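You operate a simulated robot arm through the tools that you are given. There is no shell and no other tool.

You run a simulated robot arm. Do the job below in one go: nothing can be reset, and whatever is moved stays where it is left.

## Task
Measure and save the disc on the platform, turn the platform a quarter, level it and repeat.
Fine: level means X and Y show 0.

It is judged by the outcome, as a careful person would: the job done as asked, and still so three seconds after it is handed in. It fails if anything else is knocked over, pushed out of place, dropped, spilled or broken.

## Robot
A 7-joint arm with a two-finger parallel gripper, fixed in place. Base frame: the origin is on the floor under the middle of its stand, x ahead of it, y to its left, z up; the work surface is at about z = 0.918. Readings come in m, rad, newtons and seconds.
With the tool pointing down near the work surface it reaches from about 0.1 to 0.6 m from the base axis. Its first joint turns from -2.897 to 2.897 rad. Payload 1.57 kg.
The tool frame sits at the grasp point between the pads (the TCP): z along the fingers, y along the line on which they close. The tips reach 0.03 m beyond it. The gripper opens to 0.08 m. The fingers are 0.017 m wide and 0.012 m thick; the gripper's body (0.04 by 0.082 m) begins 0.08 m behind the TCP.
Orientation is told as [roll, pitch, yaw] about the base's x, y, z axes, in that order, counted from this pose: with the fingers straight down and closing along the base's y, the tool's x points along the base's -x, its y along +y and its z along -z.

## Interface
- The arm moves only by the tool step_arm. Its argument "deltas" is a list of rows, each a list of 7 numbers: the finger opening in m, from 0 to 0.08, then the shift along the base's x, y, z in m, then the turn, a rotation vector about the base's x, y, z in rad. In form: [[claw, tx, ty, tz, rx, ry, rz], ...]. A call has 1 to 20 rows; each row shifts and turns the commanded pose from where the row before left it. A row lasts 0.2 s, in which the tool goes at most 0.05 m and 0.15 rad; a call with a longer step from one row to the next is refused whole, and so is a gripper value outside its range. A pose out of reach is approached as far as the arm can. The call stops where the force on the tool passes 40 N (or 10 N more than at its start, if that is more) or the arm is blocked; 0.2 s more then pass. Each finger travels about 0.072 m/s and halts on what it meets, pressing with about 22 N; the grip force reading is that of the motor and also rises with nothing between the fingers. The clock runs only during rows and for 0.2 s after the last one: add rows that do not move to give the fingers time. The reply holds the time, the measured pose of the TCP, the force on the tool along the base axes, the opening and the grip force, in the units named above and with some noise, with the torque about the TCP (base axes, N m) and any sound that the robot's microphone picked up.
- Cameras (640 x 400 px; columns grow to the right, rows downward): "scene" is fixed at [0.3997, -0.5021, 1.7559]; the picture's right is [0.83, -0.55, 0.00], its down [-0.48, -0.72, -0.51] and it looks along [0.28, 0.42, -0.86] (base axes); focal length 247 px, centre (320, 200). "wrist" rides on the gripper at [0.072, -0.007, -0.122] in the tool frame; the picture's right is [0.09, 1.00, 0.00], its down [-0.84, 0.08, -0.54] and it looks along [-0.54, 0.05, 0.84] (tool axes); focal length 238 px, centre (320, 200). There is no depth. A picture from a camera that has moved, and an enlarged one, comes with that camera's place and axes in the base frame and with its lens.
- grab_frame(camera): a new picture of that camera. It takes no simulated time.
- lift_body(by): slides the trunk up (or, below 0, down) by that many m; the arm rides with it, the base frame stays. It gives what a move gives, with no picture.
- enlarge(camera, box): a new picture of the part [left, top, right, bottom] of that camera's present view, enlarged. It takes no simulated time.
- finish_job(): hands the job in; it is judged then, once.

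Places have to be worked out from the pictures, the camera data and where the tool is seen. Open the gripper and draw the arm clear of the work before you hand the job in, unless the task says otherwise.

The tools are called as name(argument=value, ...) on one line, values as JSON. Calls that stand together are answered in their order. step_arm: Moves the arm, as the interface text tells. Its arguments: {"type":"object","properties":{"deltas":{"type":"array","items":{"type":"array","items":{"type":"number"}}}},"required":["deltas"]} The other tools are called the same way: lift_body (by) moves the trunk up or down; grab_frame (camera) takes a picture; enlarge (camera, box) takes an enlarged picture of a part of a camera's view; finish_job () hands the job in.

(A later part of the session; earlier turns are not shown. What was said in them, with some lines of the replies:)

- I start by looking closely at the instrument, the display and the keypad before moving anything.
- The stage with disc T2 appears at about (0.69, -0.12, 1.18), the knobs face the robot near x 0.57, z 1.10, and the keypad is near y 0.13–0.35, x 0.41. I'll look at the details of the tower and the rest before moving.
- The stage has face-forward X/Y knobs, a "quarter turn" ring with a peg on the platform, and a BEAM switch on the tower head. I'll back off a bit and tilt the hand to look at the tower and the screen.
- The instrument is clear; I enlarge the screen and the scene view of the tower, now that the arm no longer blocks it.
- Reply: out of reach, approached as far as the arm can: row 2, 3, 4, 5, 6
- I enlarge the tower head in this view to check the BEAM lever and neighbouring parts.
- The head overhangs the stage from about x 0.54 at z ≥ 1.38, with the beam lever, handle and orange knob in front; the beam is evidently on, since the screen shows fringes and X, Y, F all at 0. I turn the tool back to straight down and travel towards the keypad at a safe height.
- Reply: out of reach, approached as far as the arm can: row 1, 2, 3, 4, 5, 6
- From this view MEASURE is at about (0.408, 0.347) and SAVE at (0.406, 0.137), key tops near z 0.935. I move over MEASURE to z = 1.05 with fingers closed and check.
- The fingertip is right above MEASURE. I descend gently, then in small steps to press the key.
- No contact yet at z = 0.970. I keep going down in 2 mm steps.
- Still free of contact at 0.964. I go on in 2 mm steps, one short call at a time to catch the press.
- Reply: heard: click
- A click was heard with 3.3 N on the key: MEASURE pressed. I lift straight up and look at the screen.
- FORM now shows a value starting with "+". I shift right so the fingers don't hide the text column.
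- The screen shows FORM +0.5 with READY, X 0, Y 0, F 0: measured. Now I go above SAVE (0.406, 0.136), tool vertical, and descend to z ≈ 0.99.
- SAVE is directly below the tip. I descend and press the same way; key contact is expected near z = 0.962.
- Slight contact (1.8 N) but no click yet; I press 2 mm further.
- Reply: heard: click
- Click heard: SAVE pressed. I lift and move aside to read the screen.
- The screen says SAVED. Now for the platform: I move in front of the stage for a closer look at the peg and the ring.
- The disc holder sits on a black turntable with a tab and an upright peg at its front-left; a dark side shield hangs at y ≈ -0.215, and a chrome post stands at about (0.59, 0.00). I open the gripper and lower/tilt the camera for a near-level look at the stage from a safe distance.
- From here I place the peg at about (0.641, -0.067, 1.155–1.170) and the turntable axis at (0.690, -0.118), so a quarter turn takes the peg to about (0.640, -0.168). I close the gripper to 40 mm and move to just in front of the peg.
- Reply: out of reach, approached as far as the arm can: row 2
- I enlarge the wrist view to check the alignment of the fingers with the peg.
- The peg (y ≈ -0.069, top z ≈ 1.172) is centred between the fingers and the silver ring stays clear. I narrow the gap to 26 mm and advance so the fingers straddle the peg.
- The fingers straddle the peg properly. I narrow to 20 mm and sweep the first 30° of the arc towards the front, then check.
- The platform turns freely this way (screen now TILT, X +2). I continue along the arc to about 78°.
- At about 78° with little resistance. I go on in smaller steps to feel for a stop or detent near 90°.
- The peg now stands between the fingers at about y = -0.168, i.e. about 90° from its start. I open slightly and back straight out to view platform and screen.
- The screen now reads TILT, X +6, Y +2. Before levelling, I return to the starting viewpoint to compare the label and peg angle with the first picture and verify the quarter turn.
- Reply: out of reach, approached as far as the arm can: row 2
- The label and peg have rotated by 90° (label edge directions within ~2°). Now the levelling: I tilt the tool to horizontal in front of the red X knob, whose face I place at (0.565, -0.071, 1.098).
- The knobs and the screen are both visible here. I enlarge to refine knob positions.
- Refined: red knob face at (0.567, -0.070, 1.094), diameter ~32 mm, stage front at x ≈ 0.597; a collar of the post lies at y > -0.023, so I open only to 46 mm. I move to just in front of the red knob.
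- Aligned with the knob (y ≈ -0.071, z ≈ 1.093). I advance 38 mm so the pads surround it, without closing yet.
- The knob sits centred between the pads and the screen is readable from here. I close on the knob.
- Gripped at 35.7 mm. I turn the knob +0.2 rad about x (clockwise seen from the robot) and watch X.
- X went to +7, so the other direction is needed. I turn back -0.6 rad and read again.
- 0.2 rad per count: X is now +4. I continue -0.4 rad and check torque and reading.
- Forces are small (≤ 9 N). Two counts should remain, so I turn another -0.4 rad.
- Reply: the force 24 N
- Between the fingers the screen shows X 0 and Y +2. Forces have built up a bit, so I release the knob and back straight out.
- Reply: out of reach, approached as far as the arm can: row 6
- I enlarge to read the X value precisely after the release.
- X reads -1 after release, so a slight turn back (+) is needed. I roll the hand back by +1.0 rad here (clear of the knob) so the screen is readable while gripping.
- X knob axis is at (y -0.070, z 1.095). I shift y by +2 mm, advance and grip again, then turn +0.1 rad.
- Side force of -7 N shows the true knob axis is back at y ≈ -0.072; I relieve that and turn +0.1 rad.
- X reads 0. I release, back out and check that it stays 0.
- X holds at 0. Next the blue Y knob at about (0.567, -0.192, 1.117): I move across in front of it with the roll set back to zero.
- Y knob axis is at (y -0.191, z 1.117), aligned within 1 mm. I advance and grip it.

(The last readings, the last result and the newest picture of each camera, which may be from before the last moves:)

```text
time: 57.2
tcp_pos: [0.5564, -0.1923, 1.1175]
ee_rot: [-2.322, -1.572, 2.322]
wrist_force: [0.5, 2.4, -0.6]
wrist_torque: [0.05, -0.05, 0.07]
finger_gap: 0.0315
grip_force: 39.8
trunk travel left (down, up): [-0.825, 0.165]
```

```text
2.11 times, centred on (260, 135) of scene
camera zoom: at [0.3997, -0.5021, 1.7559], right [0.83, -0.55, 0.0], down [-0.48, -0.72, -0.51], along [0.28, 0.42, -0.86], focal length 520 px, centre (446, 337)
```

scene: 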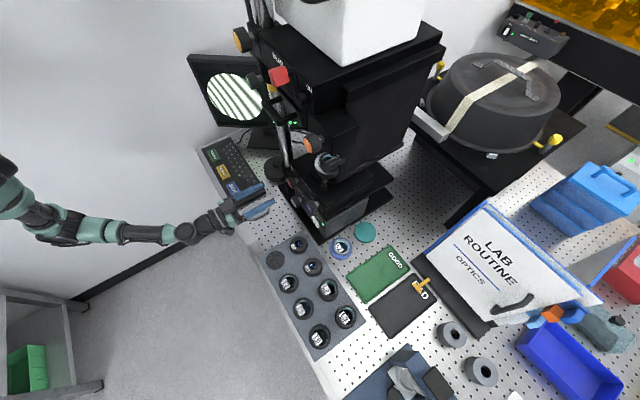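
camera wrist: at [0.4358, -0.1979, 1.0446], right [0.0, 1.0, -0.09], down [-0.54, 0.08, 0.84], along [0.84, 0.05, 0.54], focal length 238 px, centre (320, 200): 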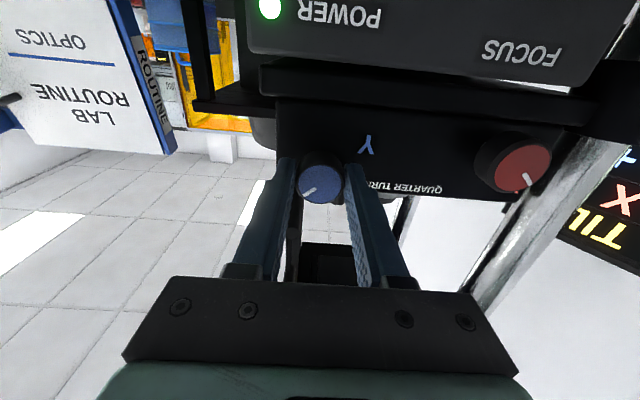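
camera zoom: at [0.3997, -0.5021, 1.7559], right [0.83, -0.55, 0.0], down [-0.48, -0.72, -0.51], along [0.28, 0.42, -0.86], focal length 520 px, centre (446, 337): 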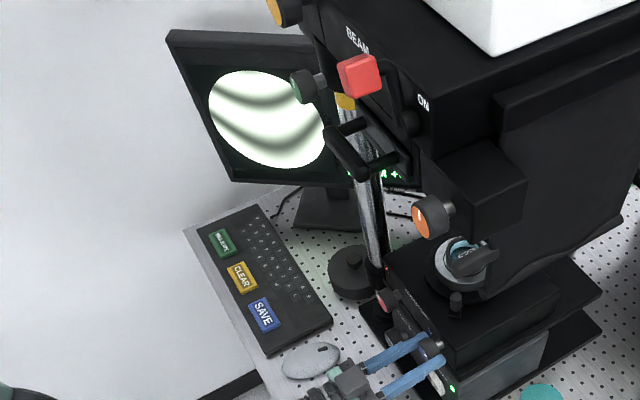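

Gripped at 31.5 mm. I turn -0.2 rad and compare the fringes and the screen.

step_arm(deltas=[[0.028, 0, 0, 0, -0.1, 0, 0], [0.028, 0, 0, 0, -0.1, 0, 0], [0.028, 0, 0, 0, 0, 0, 0]])

grab_frame(camera="wrist")

enlarge(camera="scene", box=[180, 40, 300, 130])

```text
time: 58.0
tcp_pos: [0.5577, -0.1916, 1.1166]
ee_rot: [-1.569, -1.369, 1.569]
wrist_force: [-1.9, 4.6, -2.4]
wrist_torque: [-0.01, 0.12, 0.06]
finger_gap: 0.0316
grip_force: 39.9
trunk travel left (down, up): [-0.825, 0.165]
```

```text
taken
camera wrist: at [0.4357, -0.2123, 1.0476], right [0.0, 0.96, -0.29], down [-0.54, 0.24, 0.8], along [0.84, 0.16, 0.52], focal length 238 px, centre (320, 200)
```

wrist: 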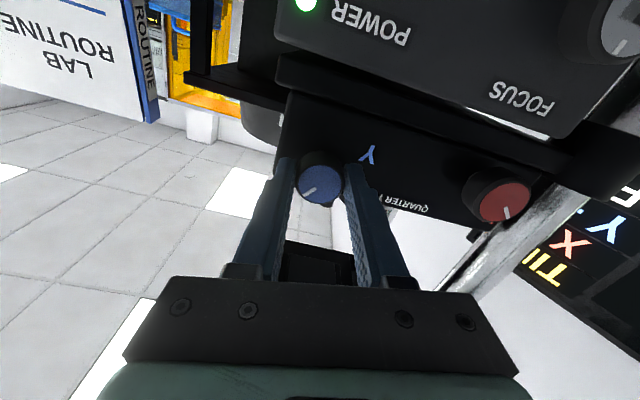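

```text
4.44 times, centred on (240, 85) of scene
camera zoom: at [0.3997, -0.5021, 1.7559], right [0.83, -0.55, 0.0], down [-0.48, -0.72, -0.51], along [0.28, 0.42, -0.86], focal length 1098 px, centre (676, 711)
```

zoom: 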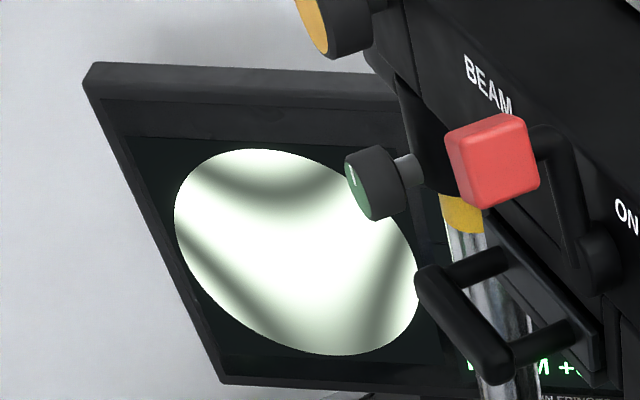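

The fringes are spreading out, so the direction is right. I turn another -0.2 rad.

step_arm(deltas=[[0.028, 0, 0, 0, -0.1, 0, 0], [0.028, 0, 0, 0, -0.1, 0, 0], [0.028, 0, 0, 0, 0, 0, 0]])

grab_frame(camera="wrist")

enlarge(camera="scene", box=[180, 40, 300, 130])

```text
time: 58.8
tcp_pos: [0.5576, -0.1928, 1.1178]
ee_rot: [-1.571, -1.169, 1.572]
wrist_force: [-2.5, 4.3, -3.1]
wrist_torque: [-0.03, 0.05, 0.01]
finger_gap: 0.0315
grip_force: 40.8
trunk travel left (down, up): [-0.825, 0.165]
```

```text
taken
camera wrist: at [0.4358, -0.2258, 1.0531], right [0.0, 0.88, -0.47], down [-0.54, 0.4, 0.74], along [0.84, 0.26, 0.48], focal length 238 px, centre (320, 200)
```

wrist: 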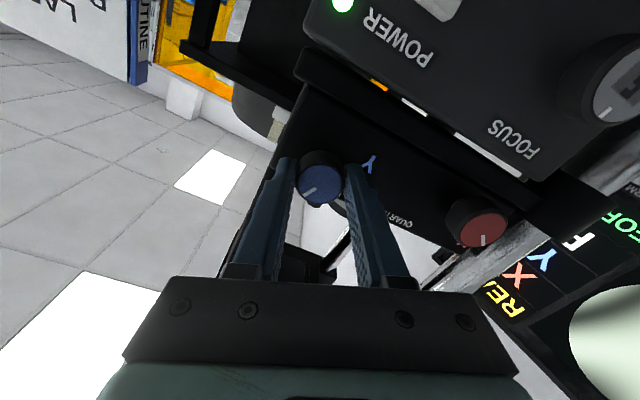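

```text
4.44 times, centred on (240, 85) of scene
camera zoom: at [0.3997, -0.5021, 1.7559], right [0.83, -0.55, 0.0], down [-0.48, -0.72, -0.51], along [0.28, 0.42, -0.86], focal length 1098 px, centre (676, 711)
```

zoom: 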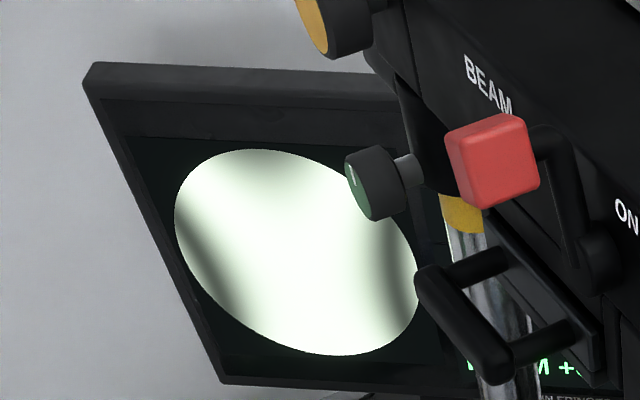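

The screen shows "REA(DY)". I release the knob, back out and read the values.

step_arm(deltas=[[0.036, 0, 0, 0, 0, 0, 0], [0.044, 0, 0, 0, 0, 0, 0], [0.044, -0.015, 0, 0, 0, 0, 0], [0.044, -0.03, 0, 0, 0, 0, 0], [0.044, -0.03, 0, 0, 0.1, 0, 0], [0.044, 0, 0.03, 0, 0.1, 0, 0], [0.044, 0, 0.04, 0, 0.1, 0, 0], [0.044, 0, 0.03, 0, 0.1, 0, 0], [0.044, 0, 0, 0, 0, 0, 0]])

grab_frame(camera="wrist")

enlarge(camera="wrist", box=[400, 20, 640, 260])

enlarge(camera="scene", box=[180, 40, 300, 130])

```text
time: 60.8
tcp_pos: [0.4818, -0.0922, 1.118]
ee_rot: [2.134, -1.569, -2.132]
wrist_force: [-1.0, -1.2, 0.9]
wrist_torque: [0.01, -0.02, 0.0]
finger_gap: 0.044
grip_force: 0.1
trunk travel left (down, up): [-0.825, 0.165]
```

```text
taken
camera wrist: at [0.3602, -0.0979, 1.0458], right [0.0, 1.0, -0.09], down [-0.54, 0.08, 0.84], along [0.84, 0.05, 0.54], focal length 238 px, centre (320, 200)
```

wrist: 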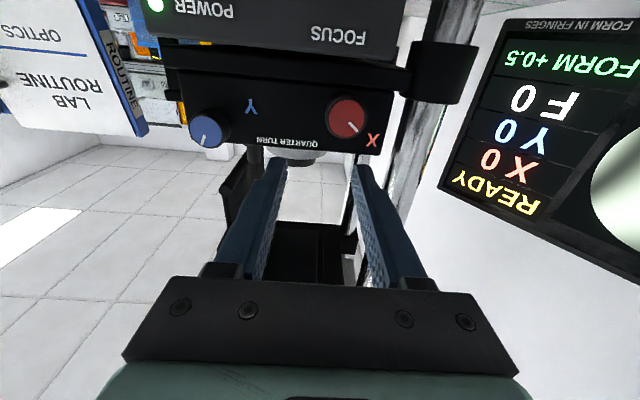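

```text
1.67 times, centred on (520, 140) of wrist
camera zoom: at [0.3602, -0.0979, 1.0458], right [0.0, 1.0, -0.09], down [-0.54, 0.08, 0.84], along [0.84, 0.05, 0.54], focal length 397 px, centre (-13, 300)
```

zoom: 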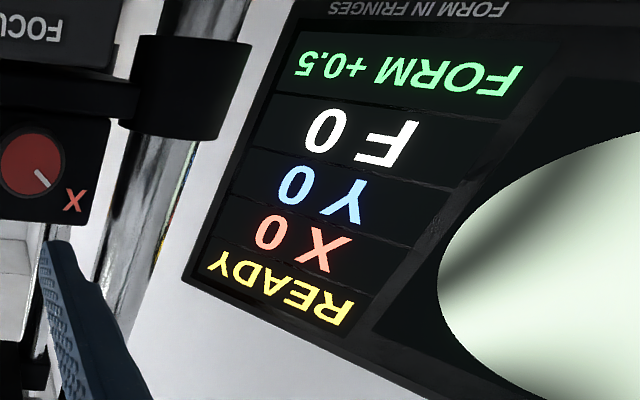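

```text
4.44 times, centred on (240, 85) of scene
camera zoom: at [0.3997, -0.5021, 1.7559], right [0.83, -0.55, 0.0], down [-0.48, -0.72, -0.51], along [0.28, 0.42, -0.86], focal length 1098 px, centre (676, 711)
```

zoom: 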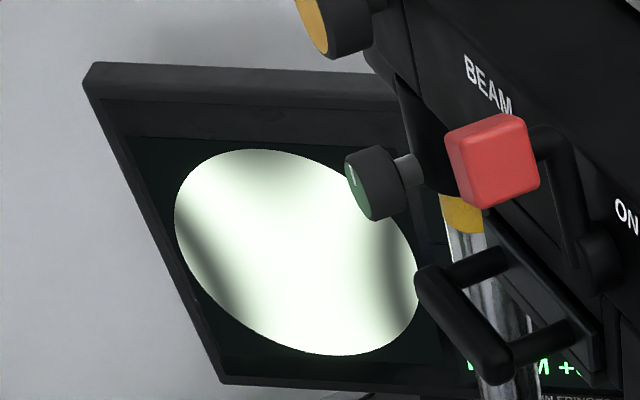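

Level: READY with X 0, Y 0, F 0. Now I repeat the measurement: close the fingers, turn the tool back to vertical while rising and moving towards the keypad.

step_arm(deltas=[[0.03, -0.004, 0, 0.017, 0, 0.1, 0], [0.02, -0.004, 0.01, 0.017, 0, 0.1, 0], [0.01, -0.004, 0.02, 0.017, 0, 0.1, 0], [0.0, -0.004, 0.02, 0.017, 0, 0.1, 0], [0.0, -0.004, 0.02, 0.017, 0, 0.1, 0], [0.0, -0.004, 0.02, 0.017, 0, 0.1, 0], [0.0, -0.004, 0.02, 0.017, 0, 0.1, 0], [0.0, -0.004, 0.02, 0.017, 0, 0.1, 0], [0.0, -0.004, 0.02, 0.017, 0, 0.1, 0], [0.0, -0.004, 0.03, 0.0, 0, 0.1, 0], [0.0, -0.004, 0.03, 0.0, 0, 0.1, 0], [0.0, -0.004, 0.03, 0.0, 0, 0.1, 0], [0.0, -0.004, 0.03, 0.0, 0, 0.1, 0], [0.0, -0.004, 0.03, 0.0, 0, 0.1, 0], [0.0, -0.004, 0.03, 0.0, 0, 0.1, 0], [0.0, -0.004, 0.03, 0.0, 0, 0.071, 0], [0.0, 0, 0, 0, 0, 0, 0]])

grab_frame(camera="wrist")

grab_frame(camera="scene")

```text
time: 64.4
tcp_pos: [0.455, 0.0602, 1.2756]
ee_rot: [-0.015, -0.743, -0.002]
wrist_force: [0.4, -0.1, 0.5]
wrist_torque: [-0.04, 0.02, 0.0]
finger_gap: 0.0
grip_force: 21.1
out of reach, approached as far as the arm can: row 9, 10, 11, 12, 13, 14, 15, 16
trunk travel left (down, up): [-0.825, 0.165]
```

```text
taken
camera wrist: at [0.3206, 0.0552, 1.3154], right [-0.06, 1.0, -0.07], down [0.25, 0.09, 0.96], along [0.97, 0.04, -0.25], focal length 238 px, centre (320, 200)
```

wrist: 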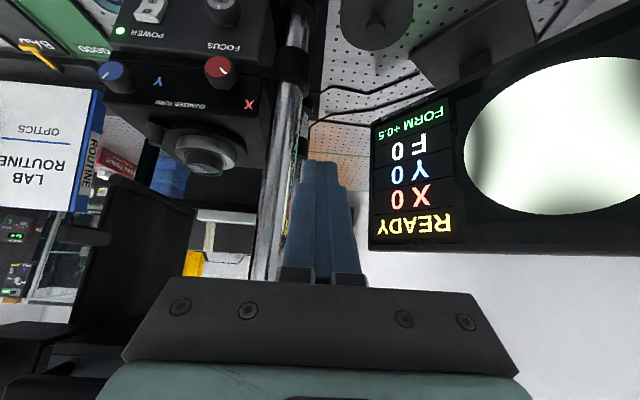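

```text
taken
```

scene: 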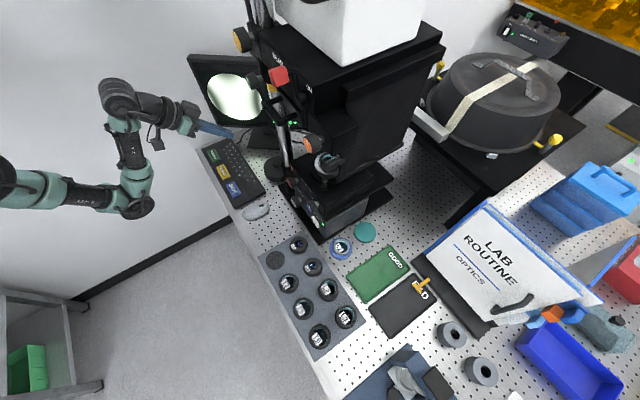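

The arm stopped following at a tilt of -0.74 (joint limits), clear of everything. I raise it and try the rotation in a more comfortable place.

step_arm(deltas=[[0, 0, 0, 0.03, 0, 0, 0], [0, 0, 0, 0.03, 0, 0, 0], [0, 0, 0, 0.03, 0, 0, 0]])

```text
time: 65.2
tcp_pos: [0.4452, 0.0753, 1.3485]
ee_rot: [-0.003, -0.665, 0.002]
wrist_force: [0.1, 0.4, -0.2]
wrist_torque: [0.01, 0.0, 0.03]
finger_gap: 0.0
grip_force: 21.1
trunk travel left (down, up): [-0.825, 0.165]
```

That works: z is now 1.35 with tilt -0.665. I continue rotating to vertical.

step_arm(deltas=[[0, 0, 0.01, 0.01, 0, 0.1, 0], [0, 0, 0.02, 0.005, 0, 0.1, 0], [0, 0, 0.02, 0, 0, 0.1, 0], [0, 0, 0.02, 0, 0, 0.1, 0], [0, 0, 0.02, 0, 0, 0.1, 0], [0, 0, 0.02, 0, 0, 0.1, 0], [0, 0, 0.02, 0, 0, 0.065, 0], [0, 0, 0, 0, 0, 0, 0]])

grab_frame(camera="scene")

```text
time: 67.0
tcp_pos: [0.4446, 0.2038, 1.3633]
ee_rot: [0.0, -0.001, 0.0]
wrist_force: [0.3, 0.3, -0.6]
wrist_torque: [-0.03, 0.0, 0.0]
finger_gap: 0.0002
grip_force: 21.4
trunk travel left (down, up): [-0.825, 0.165]
```

```text
taken
```

scene: 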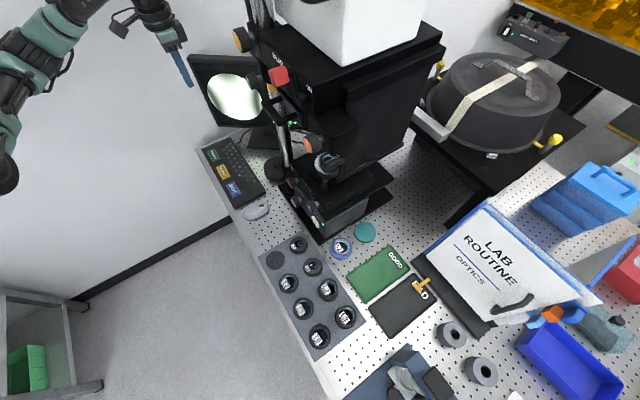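

Tool vertical again at (0.445, 0.204, 1.363). I move over MEASURE and down to z ≈ 1.05.

step_arm(deltas=[[0, -0.01, 0.036, 0, 0, 0, 0], [0, -0.01, 0.036, 0, 0, 0, 0], [0, -0.01, 0.036, 0, 0, 0, 0], [0, -0.0096, 0.0347, 0, 0, 0, 0], [0, 0, 0, -0.04, 0, 0, 0], [0, 0, 0, -0.04, 0, 0, 0], [0, 0, 0, -0.04, 0, 0, 0], [0, 0, 0, -0.04, 0, 0, 0], [0, 0, 0, -0.04, 0, 0, 0], [0, 0, 0, -0.04, 0, 0, 0], [0, 0, 0, -0.04, 0, 0, 0], [0, 0, 0, -0.03, 0, 0, 0], [0, 0, 0, 0, 0, 0, 0]])

grab_frame(camera="wrist")

grab_frame(camera="scene")

```text
time: 69.8
tcp_pos: [0.4046, 0.3478, 1.0524]
ee_rot: [0.001, -0.002, 0.002]
wrist_force: [0.3, 0.2, 0.1]
wrist_torque: [0.02, 0.01, -0.01]
finger_gap: 0.0003
grip_force: 21.1
trunk travel left (down, up): [-0.825, 0.165]
```

```text
taken
camera wrist: at [0.333, 0.342, 1.1733], right [-0.09, 1.0, 0.0], down [0.84, 0.08, 0.54], along [0.54, 0.05, -0.84], focal length 238 px, centre (320, 200)
```

wrist: 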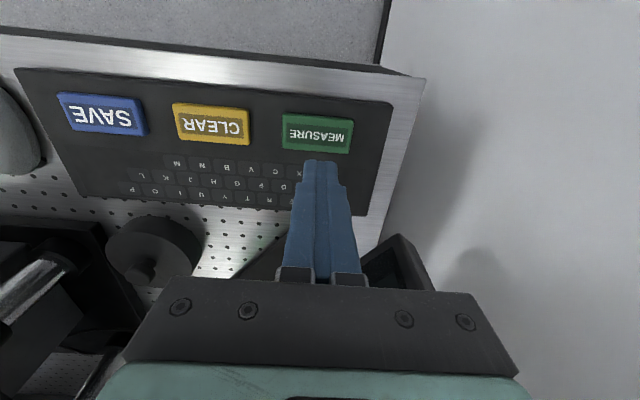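

```text
taken
```

scene: 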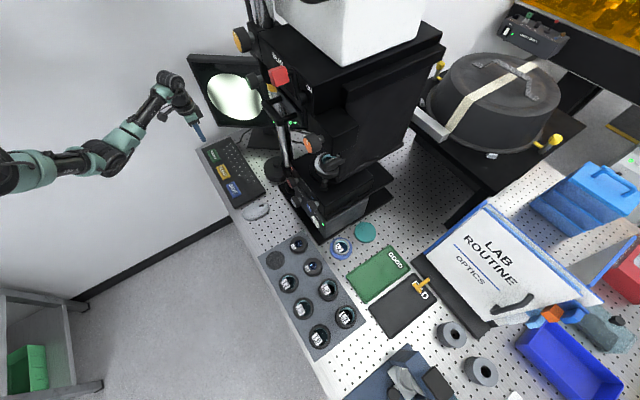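

Above MEASURE as before. I descend to just over the key (0.965).

step_arm(deltas=[[0, 0, -0.001, -0.03, 0, 0, 0], [0, 0, 0, -0.03, 0, 0, 0], [0, 0, 0, -0.018, 0, 0, 0], [0, 0, 0, -0.007, 0, 0, 0], [0, 0, 0, -0.003, 0, 0, 0]])

```text
time: 71.0
tcp_pos: [0.4055, 0.3452, 0.9651]
ee_rot: [0.0, -0.004, 0.001]
wrist_force: [0.4, -0.2, 1.4]
wrist_torque: [-0.05, 0.02, -0.04]
finger_gap: 0.0001
grip_force: 21.4
trunk travel left (down, up): [-0.825, 0.165]
```

Just over the key. I press on in 2 mm steps.

step_arm(deltas=[[0, 0, 0, -0.002, 0, 0, 0], [0, 0, 0, -0.002, 0, 0, 0]])

```text
time: 71.6
tcp_pos: [0.4052, 0.3443, 0.9606]
ee_rot: [0.003, -0.004, -0.001]
wrist_force: [-0.6, -0.7, 3.1]
wrist_torque: [-0.02, 0.05, 0.0]
finger_gap: 0.0002
grip_force: 21.5
trunk travel left (down, up): [-0.825, 0.165]
heard: click
```

Click heard. I lift, swing towards SAVE side and read the screen before saving.

step_arm(deltas=[[0, 0, 0, 0.02, 0, 0, 0], [0, 0, 0, 0.04, 0, 0, 0], [0, 0, 0, 0.045, 0, 0, 0], [0, 0, -0.03, 0.04, 0, 0, 0], [0, 0, -0.04, 0.03, 0, 0, 0], [0, 0, -0.04, 0.03, 0, -0.1, 0], [0, 0, -0.045, 0.02, 0, -0.1, 0], [0, 0, -0.045, 0.02, 0, -0.1, 0], [0, 0, -0.045, 0.02, 0, -0.1, 0], [0, 0, -0.045, 0.02, 0, -0.1, 0]])

grab_frame(camera="wrist")

enlarge(camera="wrist", box=[350, 60, 640, 280])

```text
time: 73.8
tcp_pos: [0.4059, 0.054, 1.246]
ee_rot: [0.001, -0.502, 0.0]
wrist_force: [0.3, 0.0, 0.1]
wrist_torque: [-0.01, 0.01, -0.03]
finger_gap: 0.0002
grip_force: 21.3
out of reach, approached as far as the arm can: row 4
trunk travel left (down, up): [-0.825, 0.165]
```

```text
taken
camera wrist: at [0.2848, 0.0489, 1.3178], right [-0.08, 1.0, -0.04], down [0.47, 0.08, 0.88], along [0.88, 0.05, -0.48], focal length 238 px, centre (320, 200)
```

wrist: 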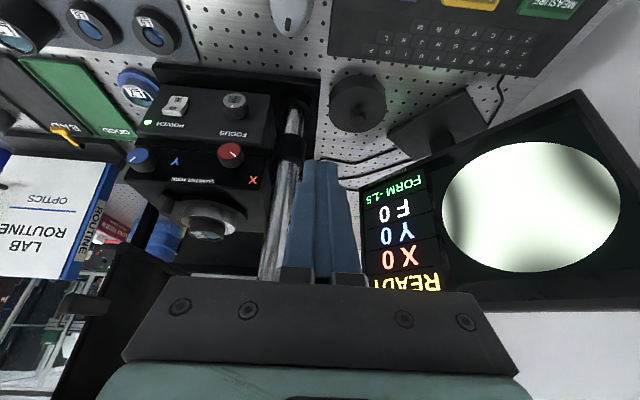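

```text
1.82 times, centred on (495, 170) of wrist
camera zoom: at [0.2848, 0.0489, 1.3178], right [-0.08, 1.0, -0.04], down [0.47, 0.08, 0.88], along [0.88, 0.05, -0.48], focal length 433 px, centre (2, 254)
```

zoom: 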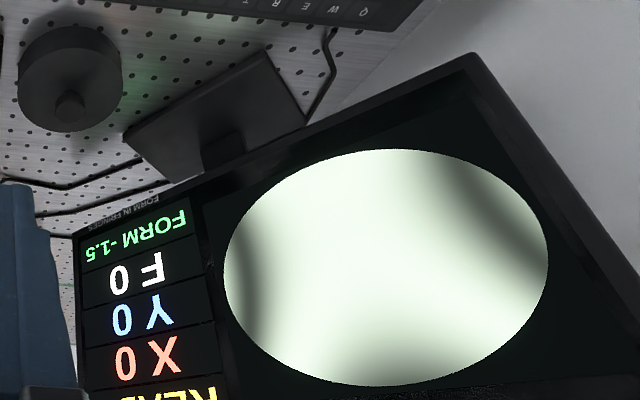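

New reading: FORM -1.5 at X 0, Y 0, F 0, READY. Now I go above SAVE with the tool vertical.

step_arm(deltas=[[0, 0, 0.017, 0.0, 0, 0.1, 0], [0, 0, 0.017, 0.0, 0, 0.1, 0], [0, 0, 0.017, -0.01, 0, 0.1, 0], [0, 0, 0.017, -0.02, 0, 0.1, 0], [0, 0, 0.0147, -0.03, 0, 0.1, 0], [0, 0, 0, -0.04, 0, 0, 0], [0, 0, 0, -0.04, 0, 0, 0], [0, 0, 0, -0.04, 0, 0, 0], [0, 0, 0, -0.02, 0, 0, 0], [0, 0, 0, 0, 0, 0, 0]])

grab_frame(camera="wrist")

```text
time: 76.0
tcp_pos: [0.4054, 0.1393, 1.0435]
ee_rot: [-0.002, -0.002, 0.001]
wrist_force: [-0.6, -0.8, -0.1]
wrist_torque: [0.03, -0.02, 0.0]
finger_gap: 0.0001
grip_force: 21.1
trunk travel left (down, up): [-0.825, 0.165]
```

```text
taken
camera wrist: at [0.3341, 0.1343, 1.1648], right [-0.09, 1.0, 0.0], down [0.84, 0.08, 0.54], along [0.54, 0.05, -0.84], focal length 238 px, centre (320, 200)
```

wrist: 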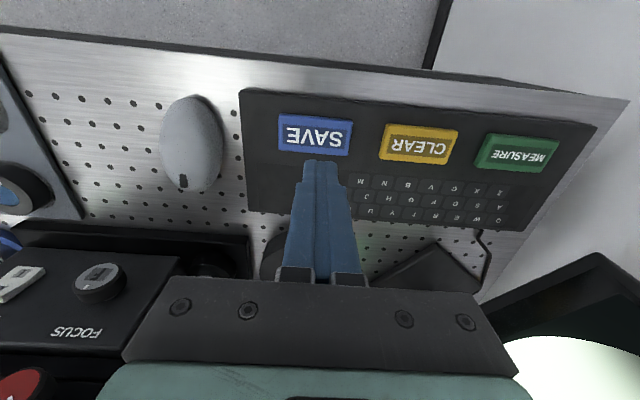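

The tip is over SAVE (y within 3 mm). I descend and press as before.

step_arm(deltas=[[0, 0, -0.002, -0.03, 0, 0, 0], [0, 0, 0, -0.03, 0, 0, 0], [0, 0, 0, -0.014, 0, 0, 0], [0, 0, 0, -0.004, 0, 0, 0], [0, 0, 0, -0.002, 0, 0, 0]])

```text
time: 77.2
tcp_pos: [0.4042, 0.1373, 0.9646]
ee_rot: [0.002, -0.004, -0.001]
wrist_force: [0.6, -0.3, -0.2]
wrist_torque: [0.02, -0.03, 0.01]
finger_gap: 0.0
grip_force: 21.6
trunk travel left (down, up): [-0.825, 0.165]
```

Not touching yet; two more 2 mm steps.

step_arm(deltas=[[0, 0, 0, -0.002, 0, 0, 0], [0, 0, 0, -0.002, 0, 0, 0]])

```text
time: 77.8
tcp_pos: [0.4046, 0.1363, 0.9618]
ee_rot: [0.002, -0.002, 0.001]
wrist_force: [-0.8, 0.8, 2.3]
wrist_torque: [0.06, 0.03, 0.01]
finger_gap: 0.0
grip_force: 21.2
trunk travel left (down, up): [-0.825, 0.165]
heard: click
```

Click heard. I lift, move aside and check that the screen says SAVED, opening the gripper on the way.

step_arm(deltas=[[0, 0, 0, 0.02, 0, 0, 0], [0, 0, 0, 0.045, 0, 0, 0], [0, 0, 0, 0.045, 0, 0, 0], [0.02, 0, -0.01, 0.045, 0, 0, 0], [0.04, 0, -0.02, 0.04, 0, 0, 0], [0.06, 0, -0.03, 0.04, 0, -0.1, 0], [0.08, 0, -0.03, 0.04, 0, -0.1, 0], [0.08, 0, -0.02, 0.04, 0, -0.1, 0], [0.08, 0, -0.02, 0.04, 0, -0.1, 0], [0.08, 0, 0, 0.02, 0, -0.1, 0]])

grab_frame(camera="wrist")

enlarge(camera="wrist", box=[350, 80, 640, 280])

grab_frame(camera="scene")

```text
time: 80.0
tcp_pos: [0.4051, 0.0081, 1.336]
ee_rot: [0.0, -0.503, 0.0]
wrist_force: [-0.6, -1.2, -0.2]
wrist_torque: [0.0, -0.02, 0.04]
finger_gap: 0.0802
grip_force: 0.0
trunk travel left (down, up): [-0.825, 0.165]
```

```text
taken
camera wrist: at [0.2832, 0.0016, 1.4076], right [-0.08, 1.0, -0.04], down [0.47, 0.08, 0.88], along [0.88, 0.05, -0.48], focal length 238 px, centre (320, 200)
```

wrist: 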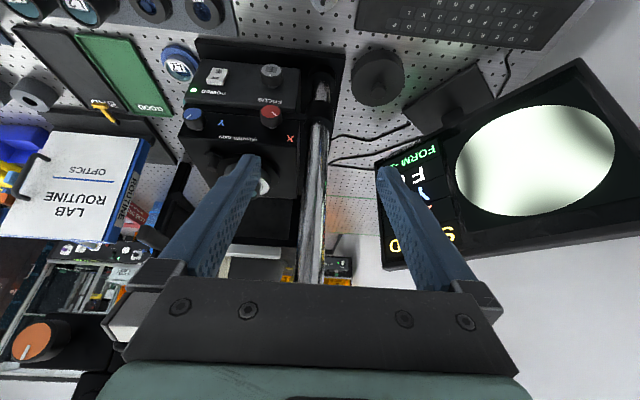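

```text
2.00 times, centred on (495, 180) of wrist
camera zoom: at [0.2832, 0.0016, 1.4076], right [-0.08, 1.0, -0.04], down [0.47, 0.08, 0.88], along [0.88, 0.05, -0.48], focal length 477 px, centre (-30, 240)
```

zoom: 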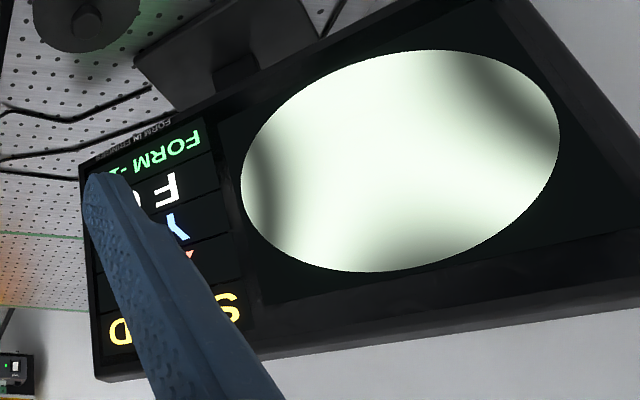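

```text
taken
```

scene: 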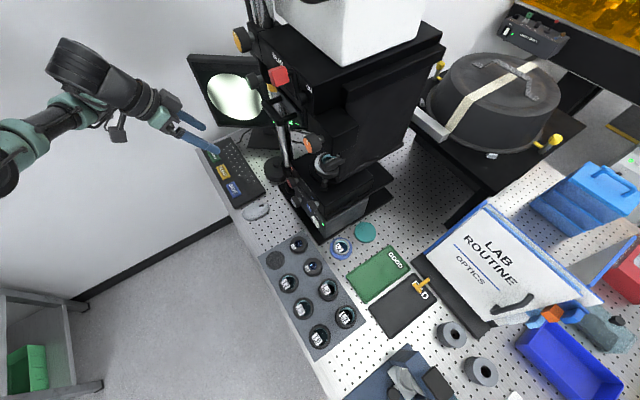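

The status shows "S…D" behind the finger. I shift a little further away to read it fully, drawing the arm clear at the same time.

step_arm(deltas=[[0.08, -0.005, -0.04, 0, 0, 0, 0], [0.08, -0.005, -0.04, 0, 0, 0, 0], [0.08, -0.005, -0.04, 0, 0, 0, 0], [0.08, 0, -0.03, 0, 0, 0, 0], [0.08, 0, 0, 0, 0, 0, 0]])

grab_frame(camera="wrist")

enlarge(camera="wrist", box=[400, 80, 640, 280])

```text
time: 81.2
tcp_pos: [0.3897, -0.1439, 1.3369]
ee_rot: [-0.001, -0.502, 0.002]
wrist_force: [-0.2, 0.8, 0.3]
wrist_torque: [0.01, 0.0, 0.03]
finger_gap: 0.0799
grip_force: 0.1
trunk travel left (down, up): [-0.825, 0.165]
```

```text
taken
camera wrist: at [0.2695, -0.1491, 1.4082], right [-0.08, 1.0, -0.04], down [0.47, 0.08, 0.88], along [0.88, 0.05, -0.48], focal length 238 px, centre (320, 200)
```

wrist: 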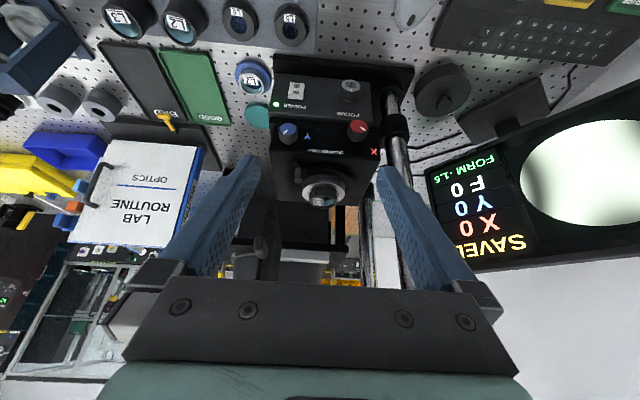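

```text
2.00 times, centred on (520, 180) of wrist
camera zoom: at [0.2695, -0.1491, 1.4082], right [-0.08, 1.0, -0.04], down [0.47, 0.08, 0.88], along [0.88, 0.05, -0.48], focal length 477 px, centre (-80, 240)
```

zoom: 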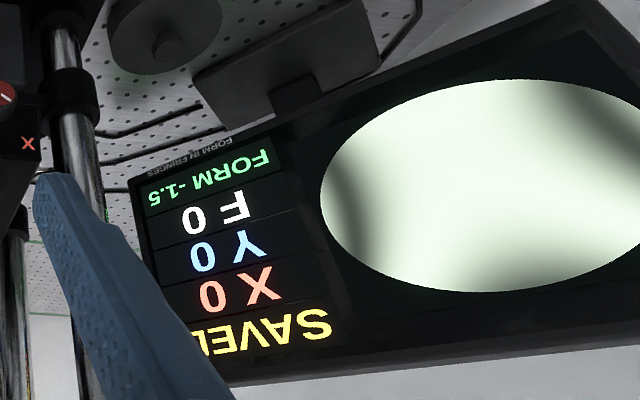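

The screen shows SAVED, FORM -1.5, with X 0, Y 0 and F 0. The first reading, +0.5, was saved before the quarter turn. The gripper is open and the arm is clear of the work, so I hand the job in.

finish_job()

```text
The job is handed in.
```

The disc (T2) was measured and saved twice, once on each side of a quarter turn, and the job is handed in.

| Step | Screen reading | Result |
|---|---|---|
| First measurement | X 0, Y 0, F 0, FORM +0.5 | SAVED |
| After the quarter turn | X +6, Y +2, status TILT | needed levelling |
| After turning the red X and blue Y knobs | X 0, Y 0, F 0 | READY |
| Second measurement | X 0, Y 0, F 0, FORM -1.5 | SAVED |

- **Quarter turn:** comparing the label's angle before and after, I judge the turn to be 90° to within about 2°.
- **What "repeat" covers:** I took it as one more measure and save in the new position, not all four quarters.
- **End state:** the gripper is open and the arm is clear of the work. I saw nothing knocked or moved apart from the peg, the two knobs and the MEASURE and SAVE keys I used.
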